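You operate a simulated robot arm through the tools that you are given. There is no shell and no other tool.

Carry out the task below with a simulated robot arm. There is one attempt and no reset: what you move stays moved.

Task
Save the green vent plug, then scrap the teal-banded small housing.
Fine: unscrew the plug while the housing is clamped and lay it on the open top; the housing goes in the SCRAP drawer, shut after. Where these are worked on the way, their far stop is far enough and under half their travel is too little: scrap drawer.
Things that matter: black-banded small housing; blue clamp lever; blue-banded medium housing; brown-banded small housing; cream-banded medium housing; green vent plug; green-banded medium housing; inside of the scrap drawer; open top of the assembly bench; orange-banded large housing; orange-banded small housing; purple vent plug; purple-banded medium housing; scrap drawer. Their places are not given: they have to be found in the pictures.

The check looks at the end state, three seconds after you hand in, the way a careful person would. Anything else that was tipped, shoved, dropped, spilled or broken makes it a failure.

Robot
A 7-joint arm with a two-finger parallel gripper, fixed in place. Base frame: the origin is on the floor under the middle of its stand, x ahead of it, y to its left, z up. Readings come in mm, degrees, newtons and seconds.
It reaches about 1479 mm from its shoulder. Its first joint turns from -166.0 to 166.0 degrees. Payload 4.4 kg.
Tool frame: the origin (TCP) lies between the finger pads and is the grasp point; the fingertips stand 23 mm ahead of it; z points along the fingers, y is the line along which they close. Largest opening 94 mm; finger width 38, thickness 10; the body of the gripper, 54 by 96 mm, starts 39 mm behind the TCP.
Orientation is that of the tool frame in the base frame, as [roll, pitch, yaw] about the fixed x, y, z axes, in that order (R = Rz(yaw) Ry(pitch) Rx(roll)). With the fingers straight down and closing along the base's y, the tool's x points along the base's -x, its y along +y and its z along -z.

Tools
- The arm moves only by the tool drive_tool. Its argument "deltas" is a list that holds one entry, the list of rows, each a list of 7 numbers: the shift along the tool's x, y, z in units of 20 mm (1.0 is 20 mm), then the turn, a rotation vector about the tool's x, y, z in units of 8 degrees (1.0 is 8 degrees), then the finger opening in mm, from 0 to 94. In form: [[[x, y, z, wx, wy, wz, fingers], ...]]. A call has 1 to 20 rows; each row shifts and turns the commanded pose from where the row before left it, along the tool's axes as they then stand. A call with a number of a shift or a turn outside -1 to 1 is refused whole. Each row takes 0.2 s and may step no farther than 50 mm and 8.6 degrees from the row before; otherwise, or with a gripper value out of range, the whole call is refused. A pose out of reach is approached as far as the arm can. The call stops where the force on the tool passes 90 N (or 10 N more than at its start, if that is more) or the arm is blocked; 0.2 s more then pass. Each finger travels about 72 mm/s and halts on what it meets, pressing with about 25 N; the grip force reading is that of the motor and also rises with nothing between the fingers. The clock runs only during rows and for 0.2 s after the last one: add rows that do not move to give the fingers time. It gives the time, the measured TCP pose, the force on the tool (base axes), the opening and the grip force at its end, in the units of the frame above (readings bear some noise), with the torque about the TCP (base axes, N m) and any sound that the robot's microphone picked up, and new pictures: "show" is both (left out), scene, wrist or none.
- Cameras (640 x 400 px; columns grow to the right, rows downward): "scene" is fixed at [50.5, -499.4, 1355.9]; the picture's right is [0.43, -0.90, 0.00], its down [-0.45, -0.21, -0.87] and it looks along [0.78, 0.37, -0.50] (base axes); focal length 324 px, centre (320, 200). "wrist" rides on the gripper at [87, 16, -75] in the tool frame; the picture's right is [-0.18, 0.98, 0.00], its down [-0.58, -0.11, -0.81] and it looks along [-0.79, -0.15, 0.59] (tool axes); focal length 243 px, centre (320, 200).
- probe_pixels(camera, pixels): there is no depth. For up to 12 entries [column, row, z] of the newest picture of that camera ("zoom" is the newest enlarged one), the place [x, y] in the base frame at which the ray of that pixel passes the height z, good to about 2 mm. The clock stands still meanwhile.
- close_up(camera, box): a new picture of the part [left, top, right, bottom] of that camera's present view, enlarged. The clock stands still meanwhile.
- sign_off(): hands the job in; it is judged then, once.

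Leave the gripper open and the arm clear of the work at the hand-in unless told otherwise.

The tools are called after ">>>" as a command line: name --argument value ..., lists and objects as JSON in quotes. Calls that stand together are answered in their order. drive_tool: Moves the arm, as the interface text tells. Its arguments: {"type":"object","properties":{"deltas":{"type":"array","items":{"type":"array","items":{"type":"array","items":{"type":"number"}}}},"show":{"type":"string","enum":["both","scene","wrist","none"]}},"required":["deltas"]} The other tools are called the same way: probe_pixels (camera, pixels) gives the place at which the rays of pixels pass given heights; close_up (camera, box) takes an enlarged picture of a part of a camera's view; sign_off () hands the job in.

At the start:

```text
time: 0.0
tool_pos: [810.0, 355.8, 1192.8]
tcp_rot: [179.9, 0.1, 179.9]
contact_force: [1.2, -0.7, -0.1]
wrist_torque: [-0.04, -0.03, -0.02]
gripper_width: 93.9
grasp_force: 0.1
```

scene: 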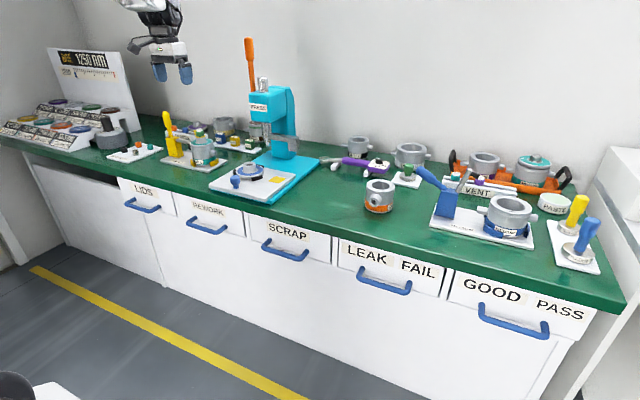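
wrist: 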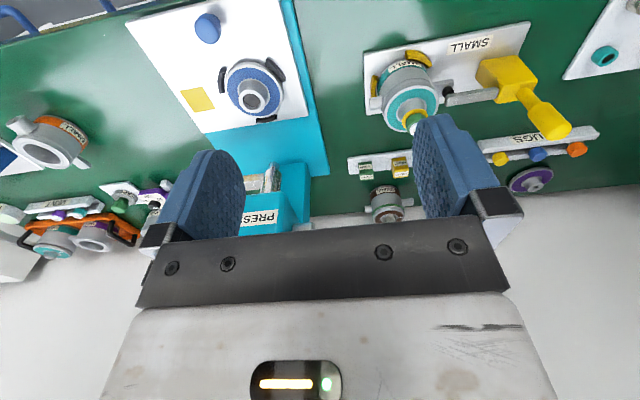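

I see the bench with a SMALL clamp fixture holding a teal-banded housing near scene (200,150) and in the wrist view near (408,95). I'll enlarge both views to read the details.

>>> close_up --camera "scene" --box '[100, 90, 300, 215]'

>>> close_up --camera "wrist" --box '[340, 10, 620, 200]'

>>> close_up --camera "scene" --box '[320, 120, 620, 300]'

```text
3.20 times, centred on (200, 152) of scene
```

zoom: 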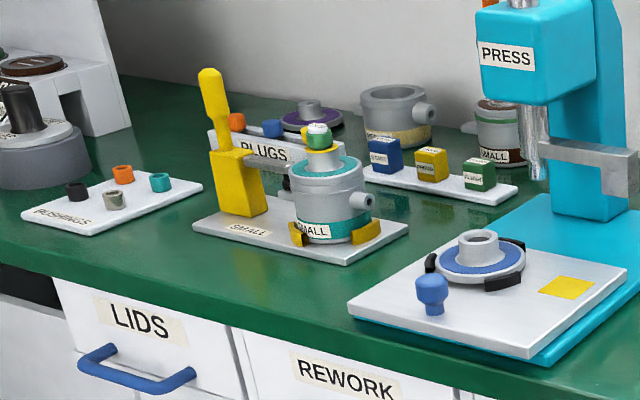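

```text
2.11 times, centred on (480, 105) of wrist
```

zoom: 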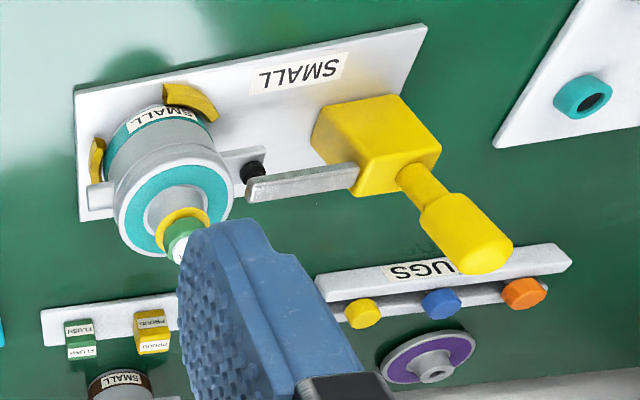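

```text
2.13 times, centred on (470, 210) of scene
```

zoom: 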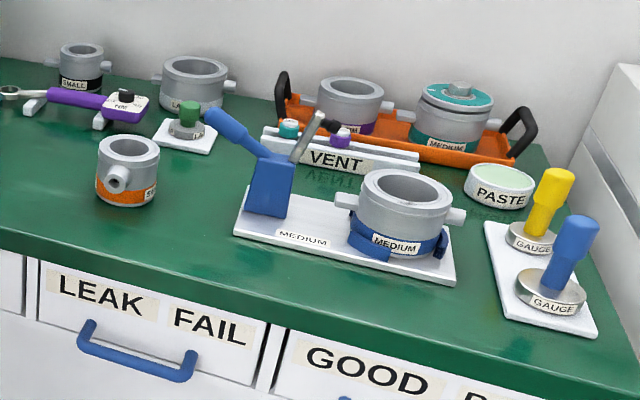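

The teal-banded small housing sits in the yellow clamp with its lever up and arm level, and the green plug (yellow ring) is on its lid neck. I'll triangulate the main points by probing both cameras at several heights.

>>> probe_pixels --camera "scene" --pixels '[[199.5, 131, 900], [199.5, 131, 950], [199.5, 131, 1000], [199.5, 131, 1050], [198, 171, 850], [198, 171, 900], [198, 171, 950], [285, 255, 750], [285, 255, 800], [285, 255, 850], [227, 168, 900], [227, 168, 850]]'

>>> probe_pixels --camera "wrist" --pixels '[[413.6, 122, 900], [413.6, 122, 950], [413.6, 122, 1000], [413.6, 122, 1050], [377, 114, 850], [377, 114, 900], [377, 114, 950], [530, 22, 850], [530, 22, 900], [530, 22, 950], [365, 53, 900], [365, 53, 850]]'

```text
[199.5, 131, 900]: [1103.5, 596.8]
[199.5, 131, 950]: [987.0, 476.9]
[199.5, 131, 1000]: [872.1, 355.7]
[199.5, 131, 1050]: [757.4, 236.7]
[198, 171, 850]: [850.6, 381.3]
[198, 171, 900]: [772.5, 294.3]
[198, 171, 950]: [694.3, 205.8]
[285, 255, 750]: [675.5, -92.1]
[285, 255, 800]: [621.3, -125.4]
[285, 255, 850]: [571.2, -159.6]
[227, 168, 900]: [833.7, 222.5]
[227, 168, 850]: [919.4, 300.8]
```

```text
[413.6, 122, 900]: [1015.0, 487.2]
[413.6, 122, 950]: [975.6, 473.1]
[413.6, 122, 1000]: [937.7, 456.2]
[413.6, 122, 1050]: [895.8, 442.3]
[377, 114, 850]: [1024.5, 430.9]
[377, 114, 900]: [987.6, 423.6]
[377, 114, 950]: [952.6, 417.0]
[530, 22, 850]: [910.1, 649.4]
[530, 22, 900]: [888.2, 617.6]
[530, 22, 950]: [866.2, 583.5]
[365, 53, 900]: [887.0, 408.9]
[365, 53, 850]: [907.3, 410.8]
```

The plug is near (974, 470, 954). Next I'll get the bench height from the clamp plate corner, and get rough places for the SCRAP drawer front and handle.

>>> probe_pixels --camera "scene" --pixels '[[207.8, 172.3, 840], [207.8, 172.3, 860], [207.8, 172.3, 880], [307, 260, 700], [307, 260, 740], [307, 260, 780], [263, 241, 700], [263, 241, 740], [263, 241, 780], [285, 215, 850], [340, 228, 850], [340, 228, 870]]'

>>> close_up --camera "scene" --box '[220, 180, 360, 280]'

>>> close_up --camera "wrist" --box '[0, 0, 320, 200]'

```text
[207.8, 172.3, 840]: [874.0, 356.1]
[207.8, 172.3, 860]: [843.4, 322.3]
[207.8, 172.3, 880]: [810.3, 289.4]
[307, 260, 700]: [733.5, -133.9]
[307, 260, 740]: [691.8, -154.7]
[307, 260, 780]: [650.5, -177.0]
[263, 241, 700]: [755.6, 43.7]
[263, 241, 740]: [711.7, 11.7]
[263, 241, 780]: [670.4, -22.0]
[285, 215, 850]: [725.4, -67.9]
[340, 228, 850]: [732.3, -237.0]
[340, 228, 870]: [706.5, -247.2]
```

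```text
4.00 times, centred on (290, 230) of scene
```

zoom: 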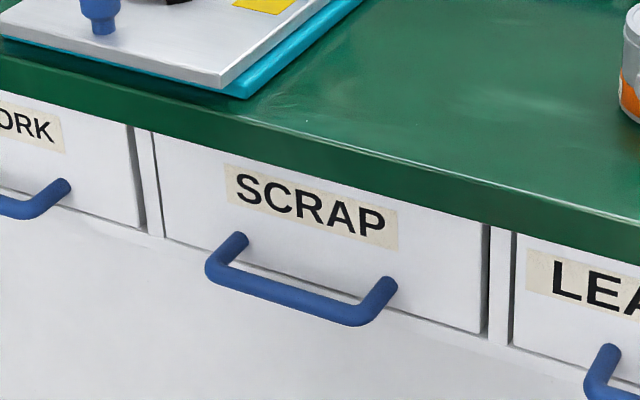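

```text
2.00 times, centred on (160, 100) of wrist
```

zoom: 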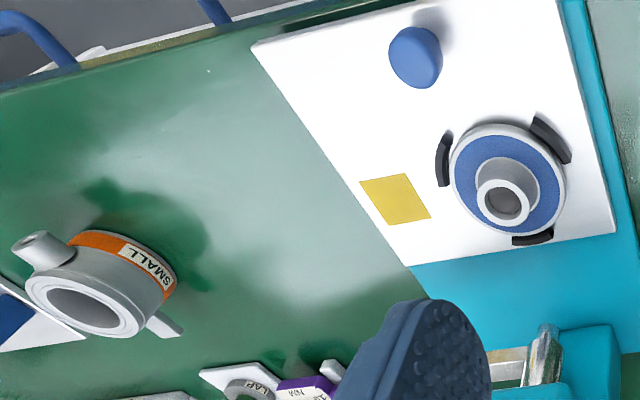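

The clamp plate corner sits at about (924, 410, 808), so the bench top is near z 800. Before moving I'll probe the press, the clamp lever and the bench edge.

>>> probe_pixels --camera "scene" --pixels '[[288, 158, 805], [250, 40, 1200], [250, 40, 1150], [250, 40, 1250], [310, 219, 800], [166, 113, 950], [166, 113, 1000], [174, 160, 810], [285, 88, 1050], [285, 88, 1000], [320, 158, 800], [220, 135, 800]]'

>>> probe_pixels --camera "wrist" --pixels '[[562, 128, 900], [562, 128, 950], [562, 128, 1000], [275, 185, 1000], [275, 185, 950], [306, 165, 1000], [306, 165, 1050], [260, 218, 1000], [260, 218, 950], [130, 18, 800], [0, 70, 800], [285, 10, 800]]'

```text
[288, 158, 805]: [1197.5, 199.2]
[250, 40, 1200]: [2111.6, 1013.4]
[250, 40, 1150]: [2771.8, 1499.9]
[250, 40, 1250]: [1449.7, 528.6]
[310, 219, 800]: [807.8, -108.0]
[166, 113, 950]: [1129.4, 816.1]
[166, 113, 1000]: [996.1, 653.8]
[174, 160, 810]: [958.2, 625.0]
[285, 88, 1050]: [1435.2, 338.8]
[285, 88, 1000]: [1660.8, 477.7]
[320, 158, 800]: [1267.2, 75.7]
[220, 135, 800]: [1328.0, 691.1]
```

```text
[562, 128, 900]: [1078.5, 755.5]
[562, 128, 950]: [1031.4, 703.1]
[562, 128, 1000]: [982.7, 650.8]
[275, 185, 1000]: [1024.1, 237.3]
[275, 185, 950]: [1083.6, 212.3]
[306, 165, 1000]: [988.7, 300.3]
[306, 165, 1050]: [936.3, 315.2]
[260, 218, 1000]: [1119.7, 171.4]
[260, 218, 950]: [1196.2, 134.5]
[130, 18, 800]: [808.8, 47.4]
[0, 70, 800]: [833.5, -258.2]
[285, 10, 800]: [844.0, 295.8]
```

The lever top is near (982, 645, 1004), well clear of the plug, and the press is off toward lower y. I'll move to above the plug at roughly (974, 470, 1080) for a close look.

>>> drive_tool --deltas '[[[-0.82, 0.57, 0.565, 0, 0, 0, 94], [-0.82, 0.57, 0.565, 0, 0, 0, 94], [-0.82, 0.57, 0.565, 0, 0, 0, 94], [-0.82, 0.57, 0.565, 0, 0, 0, 94], [-0.82, 0.57, 0.565, 0, 0, 0, 94], [-0.82, 0.57, 0.565, 0, 0, 0, 94], [-0.82, 0.57, 0.565, 0, 0, 0, 94], [-0.82, 0.57, 0.565, 0, 0, 0, 94], [-0.82, 0.57, 0.565, 0, 0, 0, 94], [-0.82, 0.57, 0.565, 0, 0, 0, 94]]]'

```text
time: 2.2
tool_pos: [974.8, 468.9, 1078.6]
tcp_rot: [179.8, 0.0, 179.9]
contact_force: [-0.6, 0.4, 1.0]
wrist_torque: [-0.02, -0.01, 0.03]
gripper_width: 94.1
grasp_force: 0.1
```

scene: 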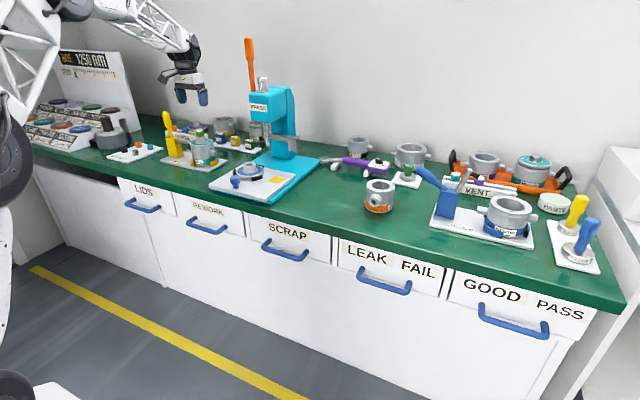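
wrist: 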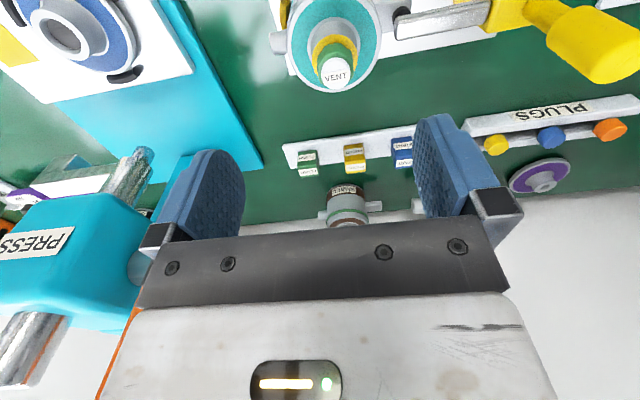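

I see the plug's white "VENT" cap at wrist (336,73), with a green ring and yellow seal below it. I'll zoom in and probe the axis at several heights.

>>> close_up --camera "wrist" --box '[260, 0, 420, 100]'

>>> probe_pixels --camera "wrist" --pixels '[[336, 73, 940], [336, 73, 950], [336, 73, 960], [336, 73, 970], [336, 47, 920], [336, 47, 930]]'

>>> close_up --camera "scene" --box '[150, 100, 250, 180]'

```text
4.00 times, centred on (340, 50) of wrist
```

zoom: 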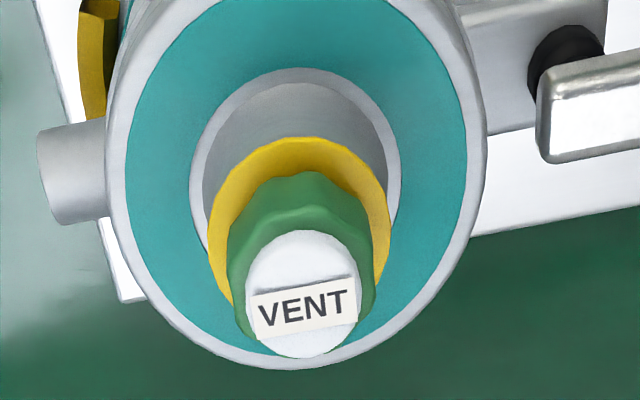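

```text
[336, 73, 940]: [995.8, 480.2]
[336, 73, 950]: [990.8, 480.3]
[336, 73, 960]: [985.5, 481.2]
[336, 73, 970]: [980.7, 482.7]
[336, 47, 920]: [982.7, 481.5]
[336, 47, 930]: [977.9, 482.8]
```

```text
5.00 times, centred on (200, 140) of scene
```

zoom: 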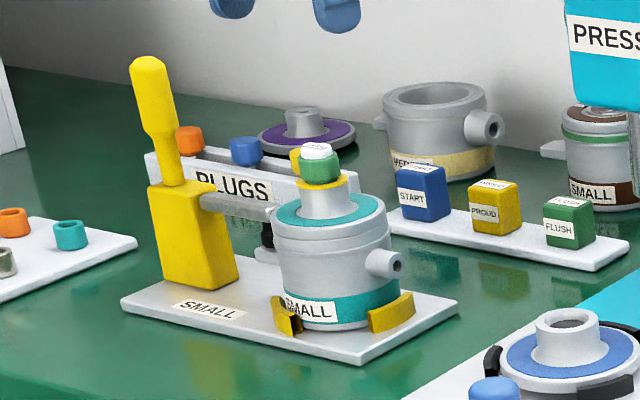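

Triangulation puts the plug top at about (989.5, 480.5, 952). I'll centre on it and come down to z 1000, leaving the fingertips about 25 mm above it, then check the alignment.

>>> drive_tool --deltas '[[[-0.375, 0.29, 0, 0, 0, 0, 94], [-0.375, 0.29, 0, 0, 0, 0, 94], [0, 0, 0.95, 0, 0, 0, 94], [0, 0, 0.95, 0, 0, 0, 94], [0, 0, 0.95, 0, 0, 0, 94], [0, 0, 0.95, 0, 0, 0, 94], [0, 0, 0, 0, 0, 0, 94]]]'

```text
time: 3.8
tool_pos: [989.2, 482.4, 1004.2]
tcp_rot: [179.9, 0.1, 180.0]
contact_force: [0.0, -0.1, -0.2]
wrist_torque: [-0.01, 0.03, -0.02]
gripper_width: 94.2
grasp_force: 0.1
```

scene: 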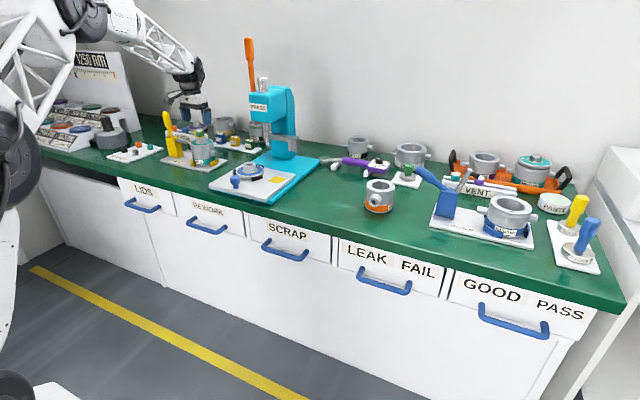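
wrist: 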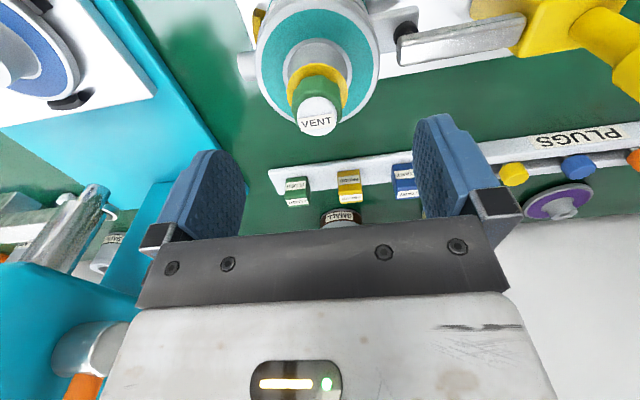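

The plug top is at wrist (318,117) and the tool axis at that height projects to (320,116), so I'm aligned to about 1-2 mm. I'll zoom in to see how tall the green knob is.

>>> close_up --camera "wrist" --box '[240, 40, 400, 140]'

>>> close_up --camera "scene" --box '[160, 90, 240, 140]'

```text
4.00 times, centred on (320, 90) of wrist
```

zoom: 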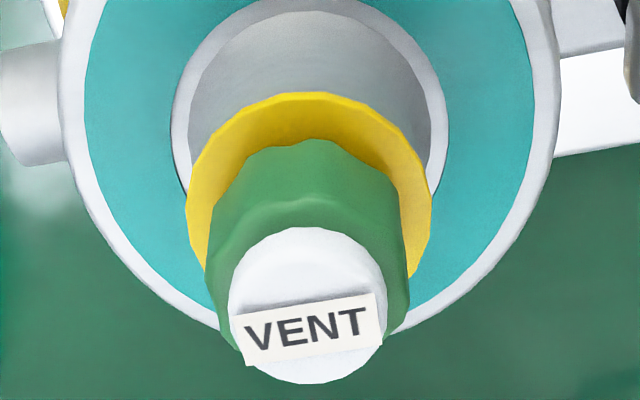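

```text
8.00 times, centred on (200, 115) of scene
```

zoom: 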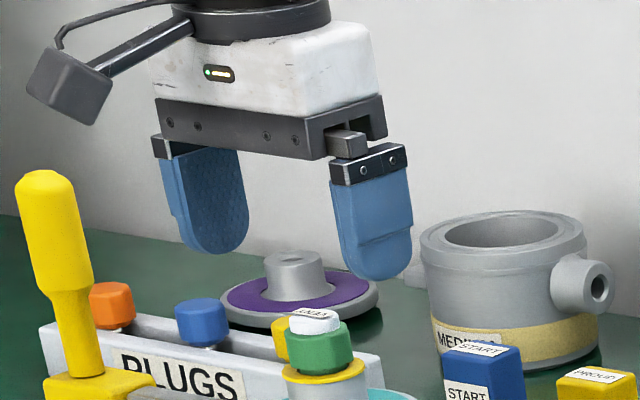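

The green knob spans roughly z 928 to 946. Before gripping I'll wind the wrist clockwise (seen from above) so there is range for unscrewing counter-clockwise, and check that the arm follows.

>>> drive_tool --deltas '[[[0, 0, 0, 0, 0, 1, 94], [0, 0, 0, 0, 0, 1, 94], [0, 0, 0, 0, 0, 1, 94], [0, 0, 0, 0, 0, 1, 94], [0, 0, 0, 0, 0, 1, 94], [0, 0, 0, 0, 0, 1, 94], [0, 0, 0, 0, 0, 1, 94], [0, 0, 0, 0, 0, 1, 94], [0, 0, 0, 0, 0, 1, 94], [0, 0, 0, 0, 0, 1, 94], [0, 0, 0, 0, 0, 1, 94], [0, 0, 0, 0, 0, 1, 94], [0, 0, 0, 0, 0, 1, 94], [0, 0, 0, 0, 0, 1, 94], [0, 0, 0, 0, 0, 1, 94]]]' --show "both"

```text
time: 7.0
tool_pos: [990.6, 483.3, 1003.6]
tcp_rot: [179.9, -0.1, 59.9]
contact_force: [-0.7, -0.3, 0.2]
wrist_torque: [0.02, 0.0, -0.02]
gripper_width: 94.1
grasp_force: 0.0
```

scene: 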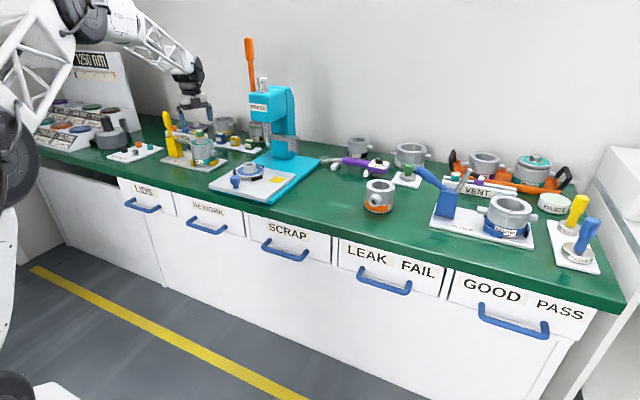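
wrist: 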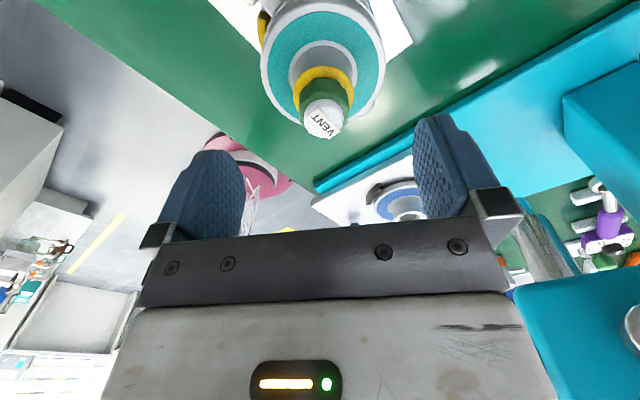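

The wrist followed 120° cleanly (yaw 59.9). From this second angle the plug is at (325,118), a few mm off-axis, so I'll zoom in to refine its centre.

>>> close_up --camera "wrist" --box '[240, 40, 400, 140]'

>>> probe_pixels --camera "wrist" --pixels '[[324.5, 119, 950], [324.5, 119, 953], [320, 116, 952]]'

```text
4.00 times, centred on (320, 90) of wrist
```

zoom: 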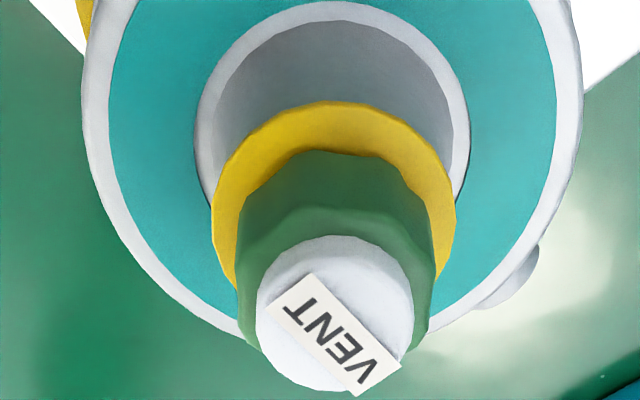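

```text
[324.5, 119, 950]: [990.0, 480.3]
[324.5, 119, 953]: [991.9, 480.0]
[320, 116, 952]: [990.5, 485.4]
```

The refined plug axis is about (991, 480.3) with its top near z 955. I'll nudge about 2 mm to centre on it, descend 28 mm and re-check.

>>> drive_tool --deltas '[[[-0.06, 0.095, 0, 0, 0, 0, 80], [0, 0, 0.7, 0, 0, 0, 70], [0, 0, 0.7, 0, 0, 0, 70], [0, 0, 0, 0, 0, 0, 70]]]'

```text
time: 8.0
tool_pos: [989.7, 479.2, 975.8]
tcp_rot: [179.9, -0.1, 60.0]
contact_force: [0.5, -0.2, 0.7]
wrist_torque: [0.04, 0.04, -0.02]
gripper_width: 69.9
grasp_force: 0.1
```

scene: 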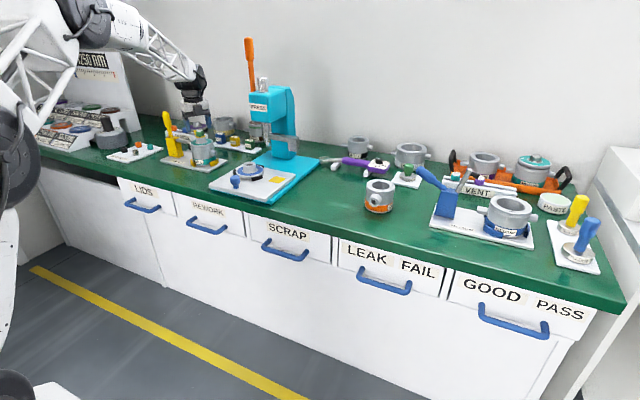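
wrist: 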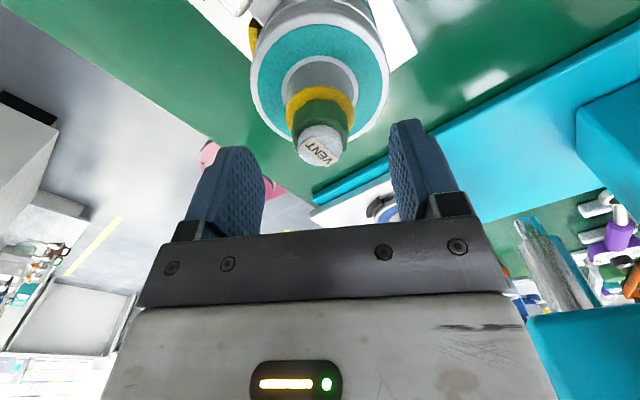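

The plug is now on the tool axis at (320,148). I'll go down 19 mm to TCP z≈957, fingertips near 934, then look at the fingertip height against the knob.

>>> drive_tool --deltas '[[[0, 0, 0.5, 0, 0, 0, 70], [0, 0, 0.45, 0, 0, 0, 70], [0, 0, 0, 0, 0, 0, 70]]]' --show "both"

>>> close_up --camera "wrist" --box '[160, 60, 480, 260]'

>>> close_up --camera "scene" --box '[160, 100, 240, 150]'

```text
time: 8.8
tool_pos: [990.9, 478.4, 957.4]
tcp_rot: [179.8, -0.1, 59.9]
contact_force: [-1.2, -0.3, 0.1]
wrist_torque: [0.02, 0.01, -0.02]
gripper_width: 70.2
grasp_force: 0.1
```

scene: 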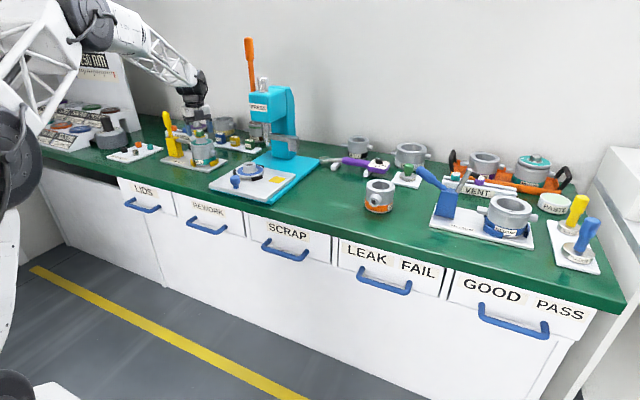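
wrist: 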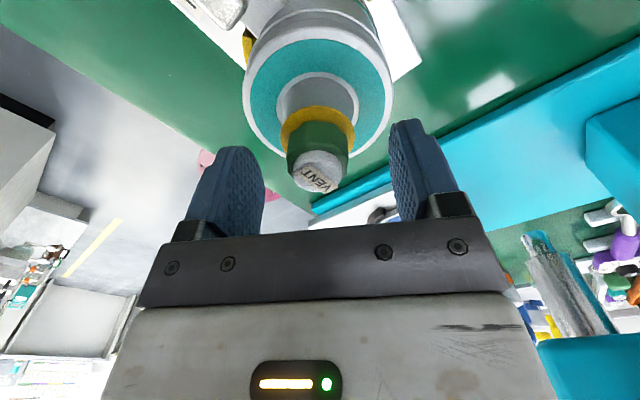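

```text
2.00 times, centred on (320, 160) of wrist
```

zoom: 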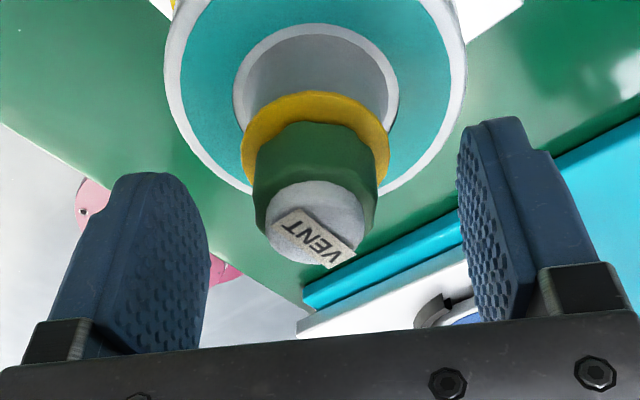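

```text
8.00 times, centred on (200, 125) of scene
```

zoom: 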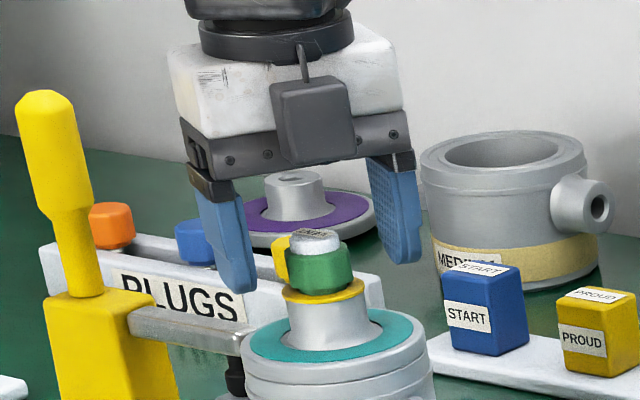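

The fingertips straddle the green knob just above the yellow seal, and the knob is centred. I'll close the fingers onto it.

>>> drive_tool --deltas '[[[0, 0, 0, 0, 0, 0, 40], [0, 0, 0, 0, 0, 0, 10], [0, 0, 0, 0, 0, 0, 10], [0, 0, 0, 0, 0, 0, 10]]]' --show "wrist"

>>> close_up --camera "scene" --box '[160, 100, 240, 150]'

```text
time: 9.8
tool_pos: [990.2, 479.6, 957.9]
tcp_rot: [-180.0, -0.1, 60.1]
contact_force: [-19.0, 3.8, 1.8]
wrist_torque: [0.19, 0.56, 0.03]
gripper_width: 30.5
grasp_force: 25.5
```

wrist: 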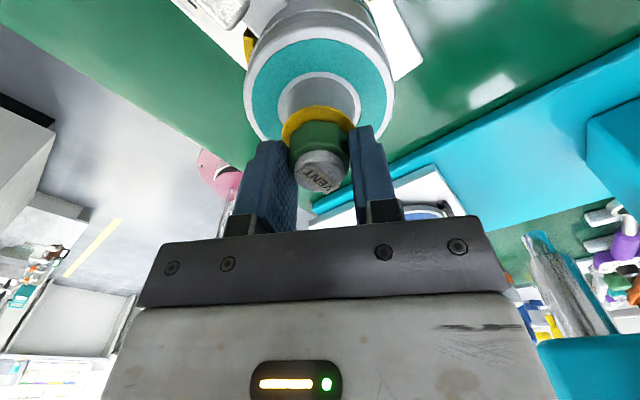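

```text
8.00 times, centred on (200, 125) of scene
```

zoom: 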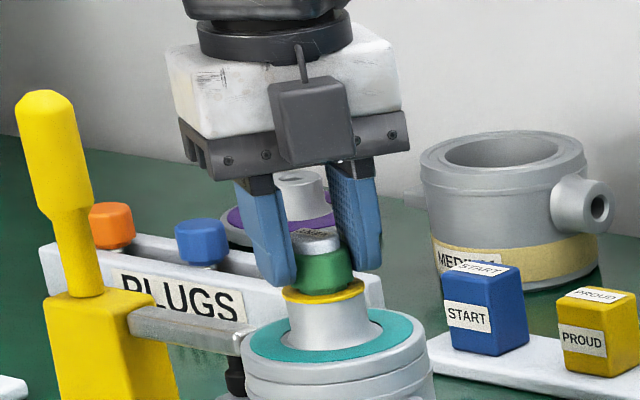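

The fingers gripped the knob at 30.5 mm, with about 19 N sideways along the tool's -y. I'll shift 1 mm in -y to relieve it and read the force.

>>> drive_tool --deltas '[[[0, -0.05, 0, 0, 0, 0, 10], [0, 0, 0, 0, 0, 0, 10]]]' --show "none"

```text
time: 10.4
tool_pos: [989.8, 479.5, 956.9]
tcp_rot: [179.8, -0.1, 60.0]
contact_force: [-13.4, -2.5, 1.4]
wrist_torque: [-0.11, 0.44, -0.01]
gripper_width: 30.4
grasp_force: 25.0
```

That cut the sideways force to about 13 N, so the stiffness is roughly 8 N/mm. I'll shift another 1.2 mm in -y and 1 mm in -x of the tool.

>>> drive_tool --deltas '[[[-0.05, -0.06, 0, 0, 0, 0, 10], [0, 0, 0, 0, 0, 0, 10]]]' --show "none"

```text
time: 11.0
tool_pos: [989.7, 480.0, 958.1]
tcp_rot: [179.9, -0.2, 60.0]
contact_force: [23.7, 4.1, -1.2]
wrist_torque: [0.35, -0.4, 0.02]
gripper_width: 30.3
grasp_force: 25.3
```

The force flipped to +24 N, so the stiffness is about 24 N/mm and I overshot. I'll go back about 1 mm along base +x.

>>> drive_tool --deltas '[[[0.032, 0.038, 0, 0, 0, 0, 10], [0, 0, 0, 0, 0, 0, 10]]]' --show "none"

```text
time: 11.6
tool_pos: [990.2, 479.4, 956.7]
tcp_rot: [179.9, -0.1, 60.0]
contact_force: [0.4, -22.5, 5.5]
wrist_torque: [-0.52, 0.07, -0.08]
gripper_width: 30.6
grasp_force: 24.7
```

Now the force is about -22 N along base y. One more small correction of about 0.8 mm toward -y, then I'll start unscrewing slowly.

>>> drive_tool --deltas '[[[-0.035, 0.02, 0, 0, 0, 0, 10], [0, 0, 0, 0, 0, 0, 10], [0, 0, 0, 0, 0, 0, 10]]]' --show "none"

```text
time: 12.4
tool_pos: [989.6, 479.9, 957.6]
tcp_rot: [179.9, -0.1, 60.0]
contact_force: [6.9, -11.9, -2.1]
wrist_torque: [-0.28, -0.3, -0.01]
gripper_width: 30.5
grasp_force: 25.0
```

The force is now small (about 14 N). I'll turn counter-clockwise (tool wz negative) by 24° and read the torque and force.

>>> drive_tool --deltas '[[[0, 0, 0, 0, 0, -1, 10], [0, 0, 0, 0, 0, -1, 10], [0, 0, 0, 0, 0, -1, 10]]]' --show "wrist"

```text
time: 13.2
tool_pos: [989.8, 479.3, 957.9]
tcp_rot: [179.8, -0.1, 84.1]
contact_force: [24.8, -12.7, -1.1]
wrist_torque: [-0.14, -0.29, -0.07]
gripper_width: 30.6
grasp_force: 25.5
```

wrist: 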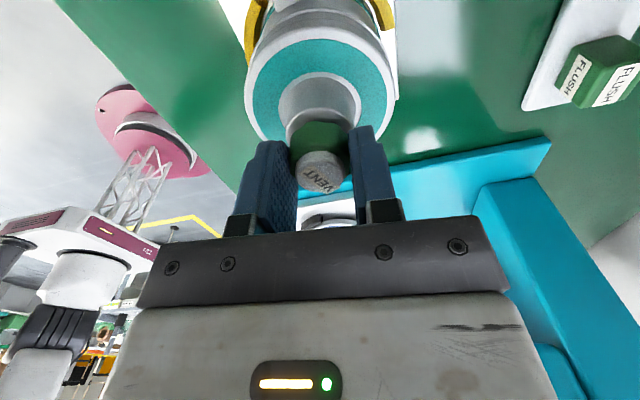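

The VENT label turned with the gripper, so the plug is turning. The yellow seal is no longer visible, so I'll zoom in to understand why.

>>> close_up --camera "wrist" --box '[240, 60, 400, 160]'

>>> close_up --camera "scene" --box '[160, 100, 240, 150]'

```text
4.00 times, centred on (320, 110) of wrist
```

zoom: 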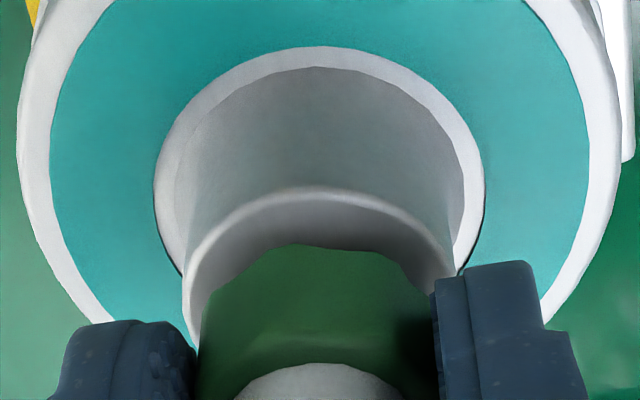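

```text
8.00 times, centred on (200, 125) of scene
```

zoom: 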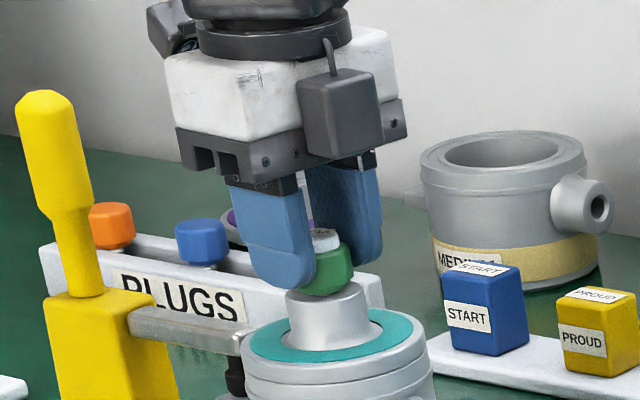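

The yellow ring has vanished, so it looks like a seated indicator. The plug turns freely with little force. I'll continue counter-clockwise for 96° and watch the z force.

>>> drive_tool --deltas '[[[0, 0, 0, 0, 0, -1, 10], [0, 0, 0, 0, 0, -1, 10], [0, 0, 0, 0, 0, -1, 10], [0, 0, 0, 0, 0, -1, 10], [0, 0, 0, 0, 0, -1, 10], [0, 0, 0, 0, 0, -1, 10]]]' --show "wrist"

>>> close_up --camera "scene" --box '[160, 100, 240, 150]'

```text
time: 14.6
tool_pos: [988.5, 480.7, 957.9]
tcp_rot: [179.8, 0.0, 132.1]
contact_force: [16.9, 29.3, 17.0]
wrist_torque: [0.57, -0.39, 0.03]
gripper_width: 30.3
grasp_force: 24.7
```

wrist: 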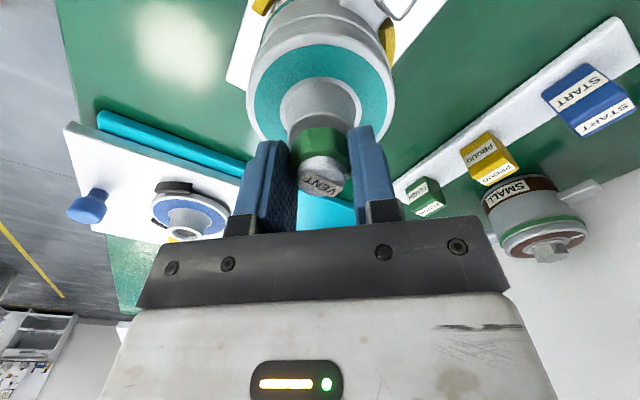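

```text
8.00 times, centred on (200, 125) of scene
```

zoom: 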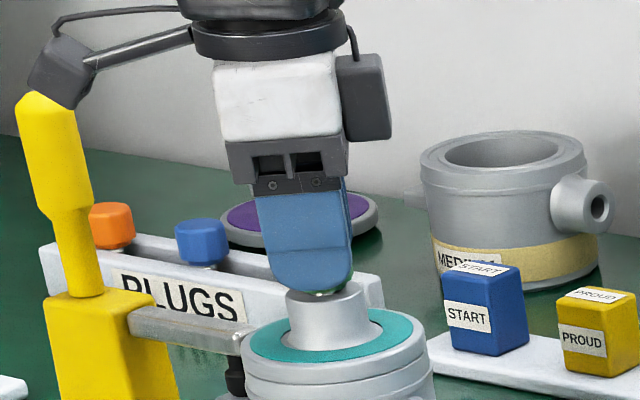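

The force is now +17 N in z: the plug is rising as it loosens. I'll lift slightly, relieve the side load and keep turning.

>>> drive_tool --deltas '[[[0.017, 0.045, -0.035, 0, 0, 0, 10], [0, 0, -0.0035, 0, 0, -1, 10], [0, 0, -0.0035, 0, 0, -1, 10], [0, 0, -0.0035, 0, 0, -1, 10], [0, 0, -0.0035, 0, 0, -1, 10], [0, 0, -0.0035, 0, 0, -1, 10], [0, 0, -0.0035, 0, 0, -1, 10]]]' --show "wrist"

```text
time: 16.2
tool_pos: [988.7, 480.9, 957.4]
tcp_rot: [-180.0, 0.1, -179.8]
contact_force: [-8.6, 0.4, 4.5]
wrist_torque: [-0.05, 0.38, -0.04]
gripper_width: 30.0
grasp_force: 24.9
```

wrist: 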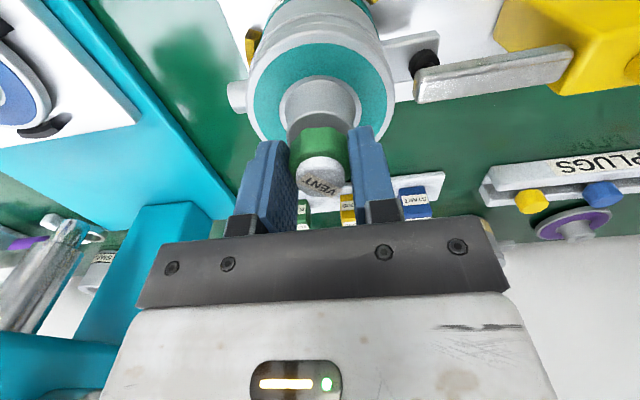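

The forces are small now (z 4.5 N). I'll keep unscrewing another 80°.

>>> drive_tool --deltas '[[[0, 0, -0.004, 0, 0, -1, 10], [0, 0, -0.004, 0, 0, -1, 10], [0, 0, -0.004, 0, 0, -1, 10], [0, 0, -0.004, 0, 0, -1, 10], [0, 0, -0.004, 0, 0, -1, 10], [0, 0, -0.004, 0, 0, -1, 10], [0, 0, -0.004, 0, 0, -1, 10], [0, 0, -0.004, 0, 0, -1, 10], [0, 0, -0.004, 0, 0, -1, 10], [0, 0, -0.004, 0, 0, -1, 10]]]' --show "wrist"

>>> close_up --camera "scene" --box '[160, 90, 256, 150]'

```text
time: 18.4
tool_pos: [989.7, 479.4, 959.5]
tcp_rot: [-179.9, 0.1, -99.9]
contact_force: [24.9, -19.2, -5.6]
wrist_torque: [-0.22, -0.29, -0.02]
gripper_width: 29.9
grasp_force: 25.3
```

wrist: 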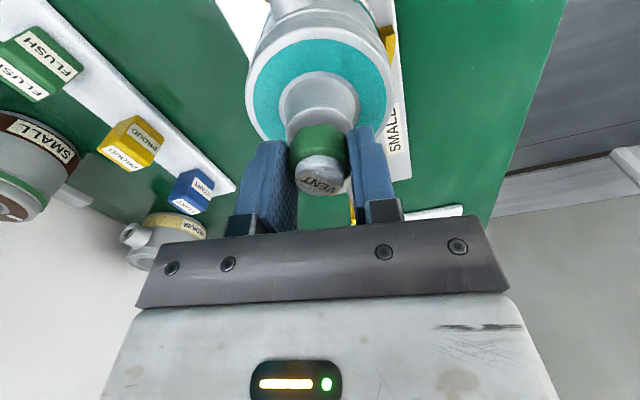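

```text
6.67 times, centred on (208, 120) of scene
```

zoom: 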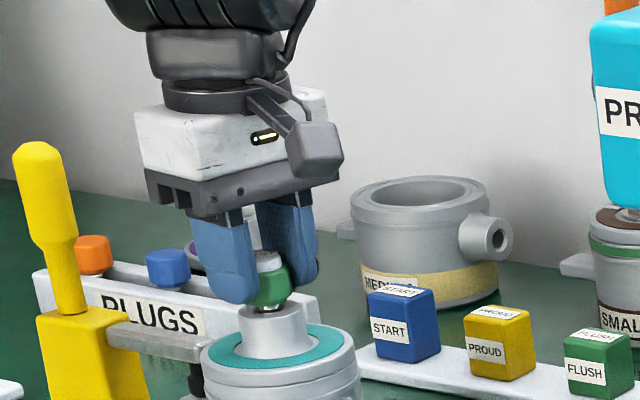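

The plug has turned 200° and a bit of stem shows above the neck. I'll relieve the side load and continue another 80°.

>>> drive_tool --deltas '[[[0.022, -0.04, 0, 0, 0, 0, 10], [0, 0, -0.003, 0, 0, -1, 10], [0, 0, -0.003, 0, 0, -1, 10], [0, 0, -0.003, 0, 0, -1, 10], [0, 0, -0.003, 0, 0, -1, 10], [0, 0, -0.003, 0, 0, -1, 10], [0, 0, -0.003, 0, 0, -1, 10], [0, 0, -0.003, 0, 0, -1, 10], [0, 0, -0.003, 0, 0, -1, 10], [0, 0, -0.003, 0, 0, -1, 10], [0, 0, -0.003, 0, 0, -1, 10]]]' --show "wrist"

>>> close_up --camera "scene" --box '[160, 90, 256, 150]'

```text
time: 20.8
tool_pos: [988.7, 479.9, 960.5]
tcp_rot: [-179.7, -0.1, -19.9]
contact_force: [12.6, -11.1, 3.9]
wrist_torque: [-0.14, -0.09, -0.02]
gripper_width: 29.8
grasp_force: 25.4
```

wrist: 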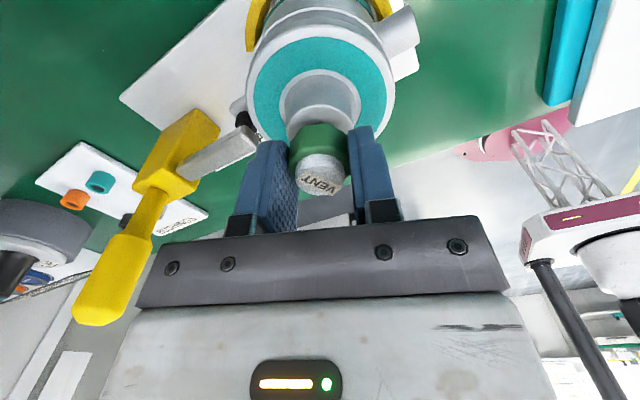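

```text
6.67 times, centred on (208, 120) of scene
```

zoom: 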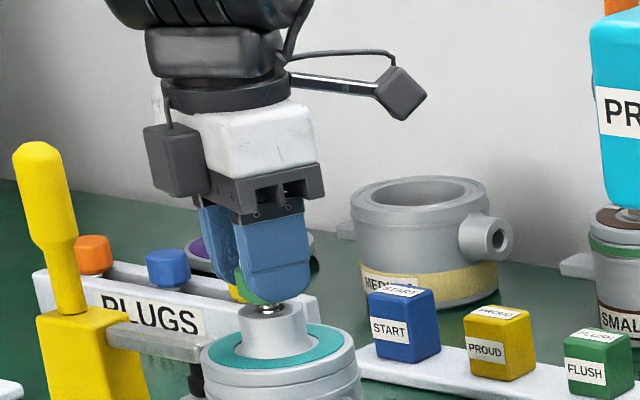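

Total turn is 280° with about 3 mm of rise, and the forces stay low. I'll continue another 80°.

>>> drive_tool --deltas '[[[0.01, -0.01, -0.003, 0, 0, -1, 10], [0, 0, -0.004, 0, 0, -1, 10], [0, 0, -0.004, 0, 0, -1, 10], [0, 0, -0.004, 0, 0, -1, 10], [0, 0, -0.004, 0, 0, -1, 10], [0, 0, -0.004, 0, 0, -1, 10], [0, 0, -0.004, 0, 0, -1, 10], [0, 0, -0.004, 0, 0, -1, 10], [0, 0, -0.004, 0, 0, -1, 10], [0, 0, -0.004, 0, 0, -1, 10]]]' --show "wrist"

>>> close_up --camera "scene" --box '[160, 90, 256, 150]'

```text
time: 23.0
tool_pos: [986.3, 495.2, 964.4]
tcp_rot: [178.9, -0.3, 20.4]
contact_force: [1.6, -4.5, 8.7]
wrist_torque: [-0.2, -0.09, 0.07]
gripper_width: 34.0
grasp_force: 25.8
out of reach, approached as far as the arm can: row 5, 6, 7, 8, 9, 10
```

wrist: 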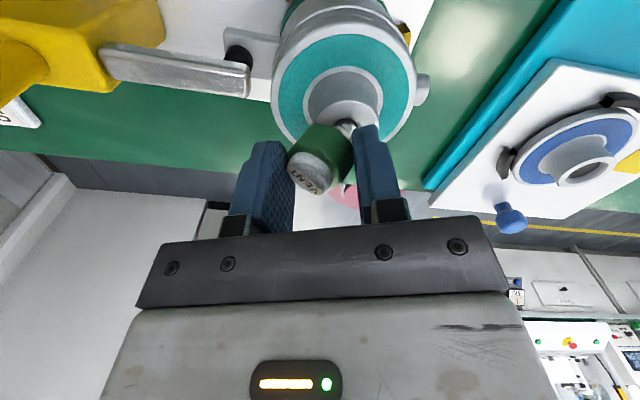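

```text
6.67 times, centred on (208, 120) of scene
```

zoom: 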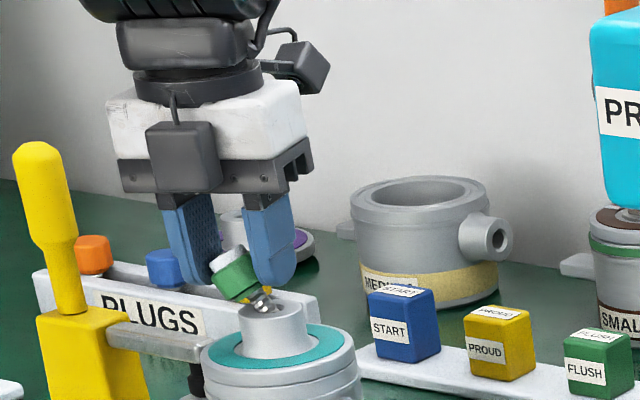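

The last rows hit the wrist's reach limit and the hand drifted to (986, 495). The plug looks tilted in the fingers. Before doing anything I'll zoom in to see whether it's out of the thread.

>>> close_up --camera "wrist" --box '[240, 80, 400, 180]'

>>> close_up --camera "scene" --box '[180, 110, 228, 140]'

```text
4.00 times, centred on (320, 130) of wrist
```

zoom: 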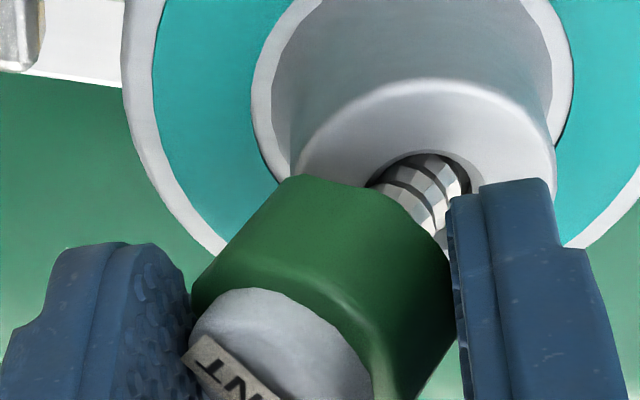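

```text
13.33 times, centred on (204, 125) of scene
```

zoom: 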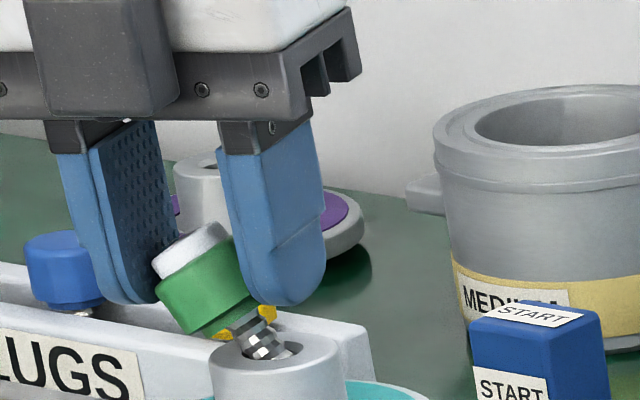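

The threaded stem is loose in the hole (not held by threads any more) and the plug is tilted because my hand drifted. I'll rotate the command back into reach without lifting, so the hand re-centres and the plug comes upright.

>>> drive_tool --deltas '[[[0, 0, 0, 0, 0, 1, 10], [0, 0, 0, 0, 0, 1, 10], [0, 0, 0, 0, 0, 1, 10], [0, 0, 0, 0, 0, 1, 10], [0, 0, 0, 0, 0, 1, 10], [0, 0, 0, 0, 0, 1, 10]]]' --show "wrist"

>>> close_up --camera "scene" --box '[180, 105, 236, 140]'

```text
time: 24.4
tool_pos: [987.0, 495.1, 964.7]
tcp_rot: [179.5, -1.1, -27.8]
contact_force: [6.5, 12.5, 10.2]
wrist_torque: [0.33, -0.29, 0.12]
gripper_width: 34.3
grasp_force: 25.0
```

wrist: 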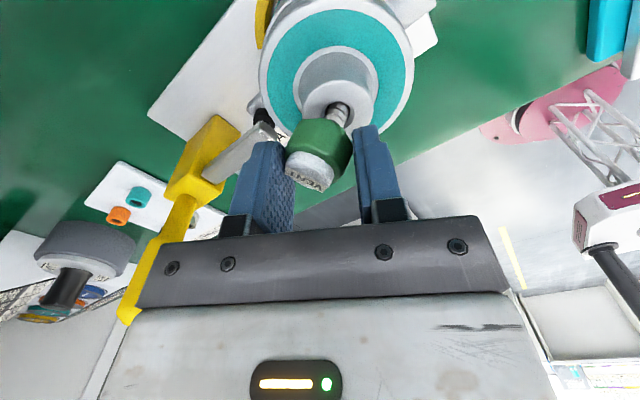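

```text
11.43 times, centred on (208, 122) of scene
```

zoom: 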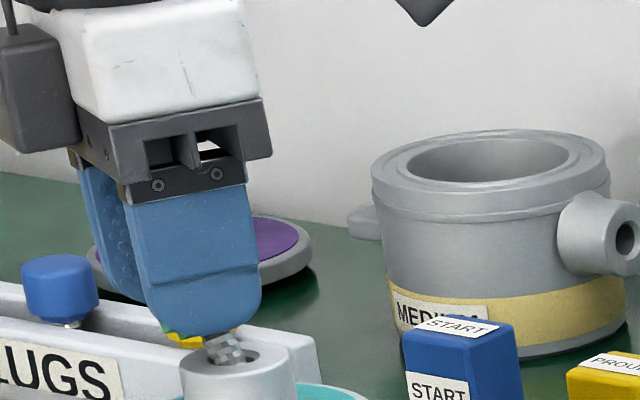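

The hand stayed at (987, 495), so the command was reset to the reached pose. Now I'll slide back toward the plug axis (989.5, 479.5) in small steps to bring the plug upright, watching the force.

>>> drive_tool --deltas '[[[0.158, 0.208, 0, 0, 0, 0, 10], [0.158, 0.208, 0, 0, 0, 0, 10], [0.158, 0.208, 0, 0, 0, 0, 10], [0, 0, 0, 0, 0, 0, 10]]]' --show "wrist"

>>> close_up --camera "scene" --box '[180, 105, 236, 140]'

>>> close_up --camera "wrist" --box '[240, 80, 400, 180]'

```text
time: 25.4
tool_pos: [987.5, 479.8, 962.5]
tcp_rot: [179.6, -1.0, -27.7]
contact_force: [-7.9, 14.6, -6.5]
wrist_torque: [0.74, 0.42, 0.04]
gripper_width: 30.8
grasp_force: 25.7
```

wrist: 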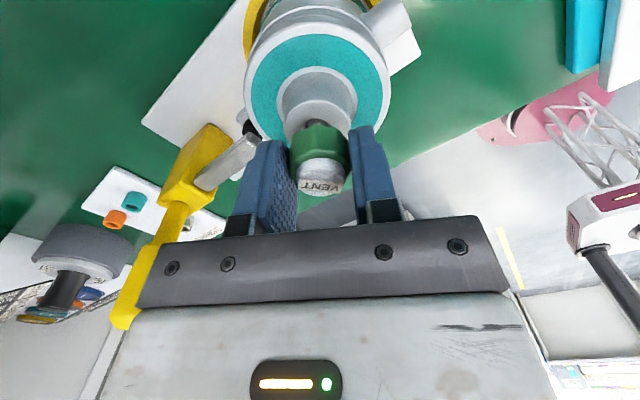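

```text
11.43 times, centred on (208, 122) of scene
```

zoom: 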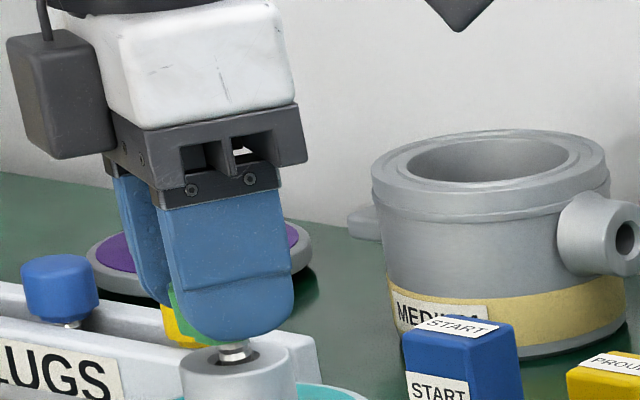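

```text
4.00 times, centred on (320, 130) of wrist
```

zoom: 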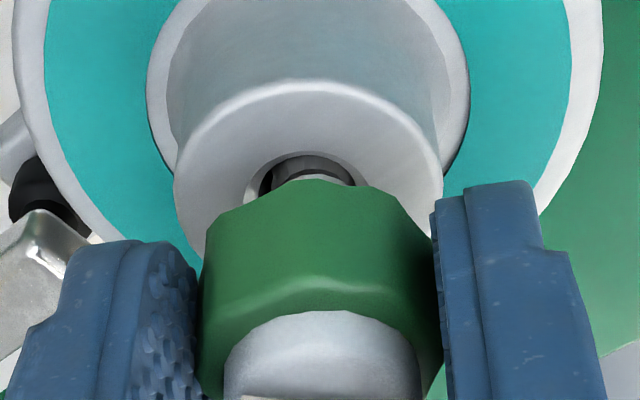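

The plug is upright in the fingers again (30.8 mm) and the hole shows around its stem. I'll lift gently by 4 mm first to confirm it comes free.

>>> drive_tool --deltas '[[[0, 0, -0.1, 0, 0, 0, 10], [0, 0, -0.1, 0, 0, 0, 10], [0, 0, 0, 0, 0, 0, 10]]]' --show "wrist"

>>> close_up --camera "scene" --box '[180, 105, 236, 140]'

```text
time: 26.2
tool_pos: [989.3, 478.7, 968.4]
tcp_rot: [179.4, -1.1, -27.7]
contact_force: [-5.6, 18.3, -7.3]
wrist_torque: [0.88, 0.31, -0.01]
gripper_width: 30.1
grasp_force: 24.8
```

wrist: 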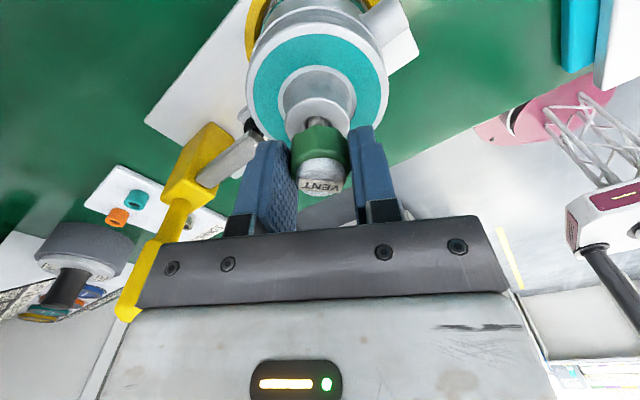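

```text
11.43 times, centred on (208, 122) of scene
```

zoom: 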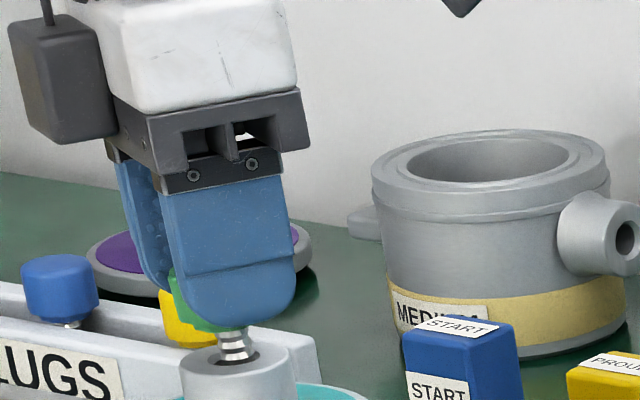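

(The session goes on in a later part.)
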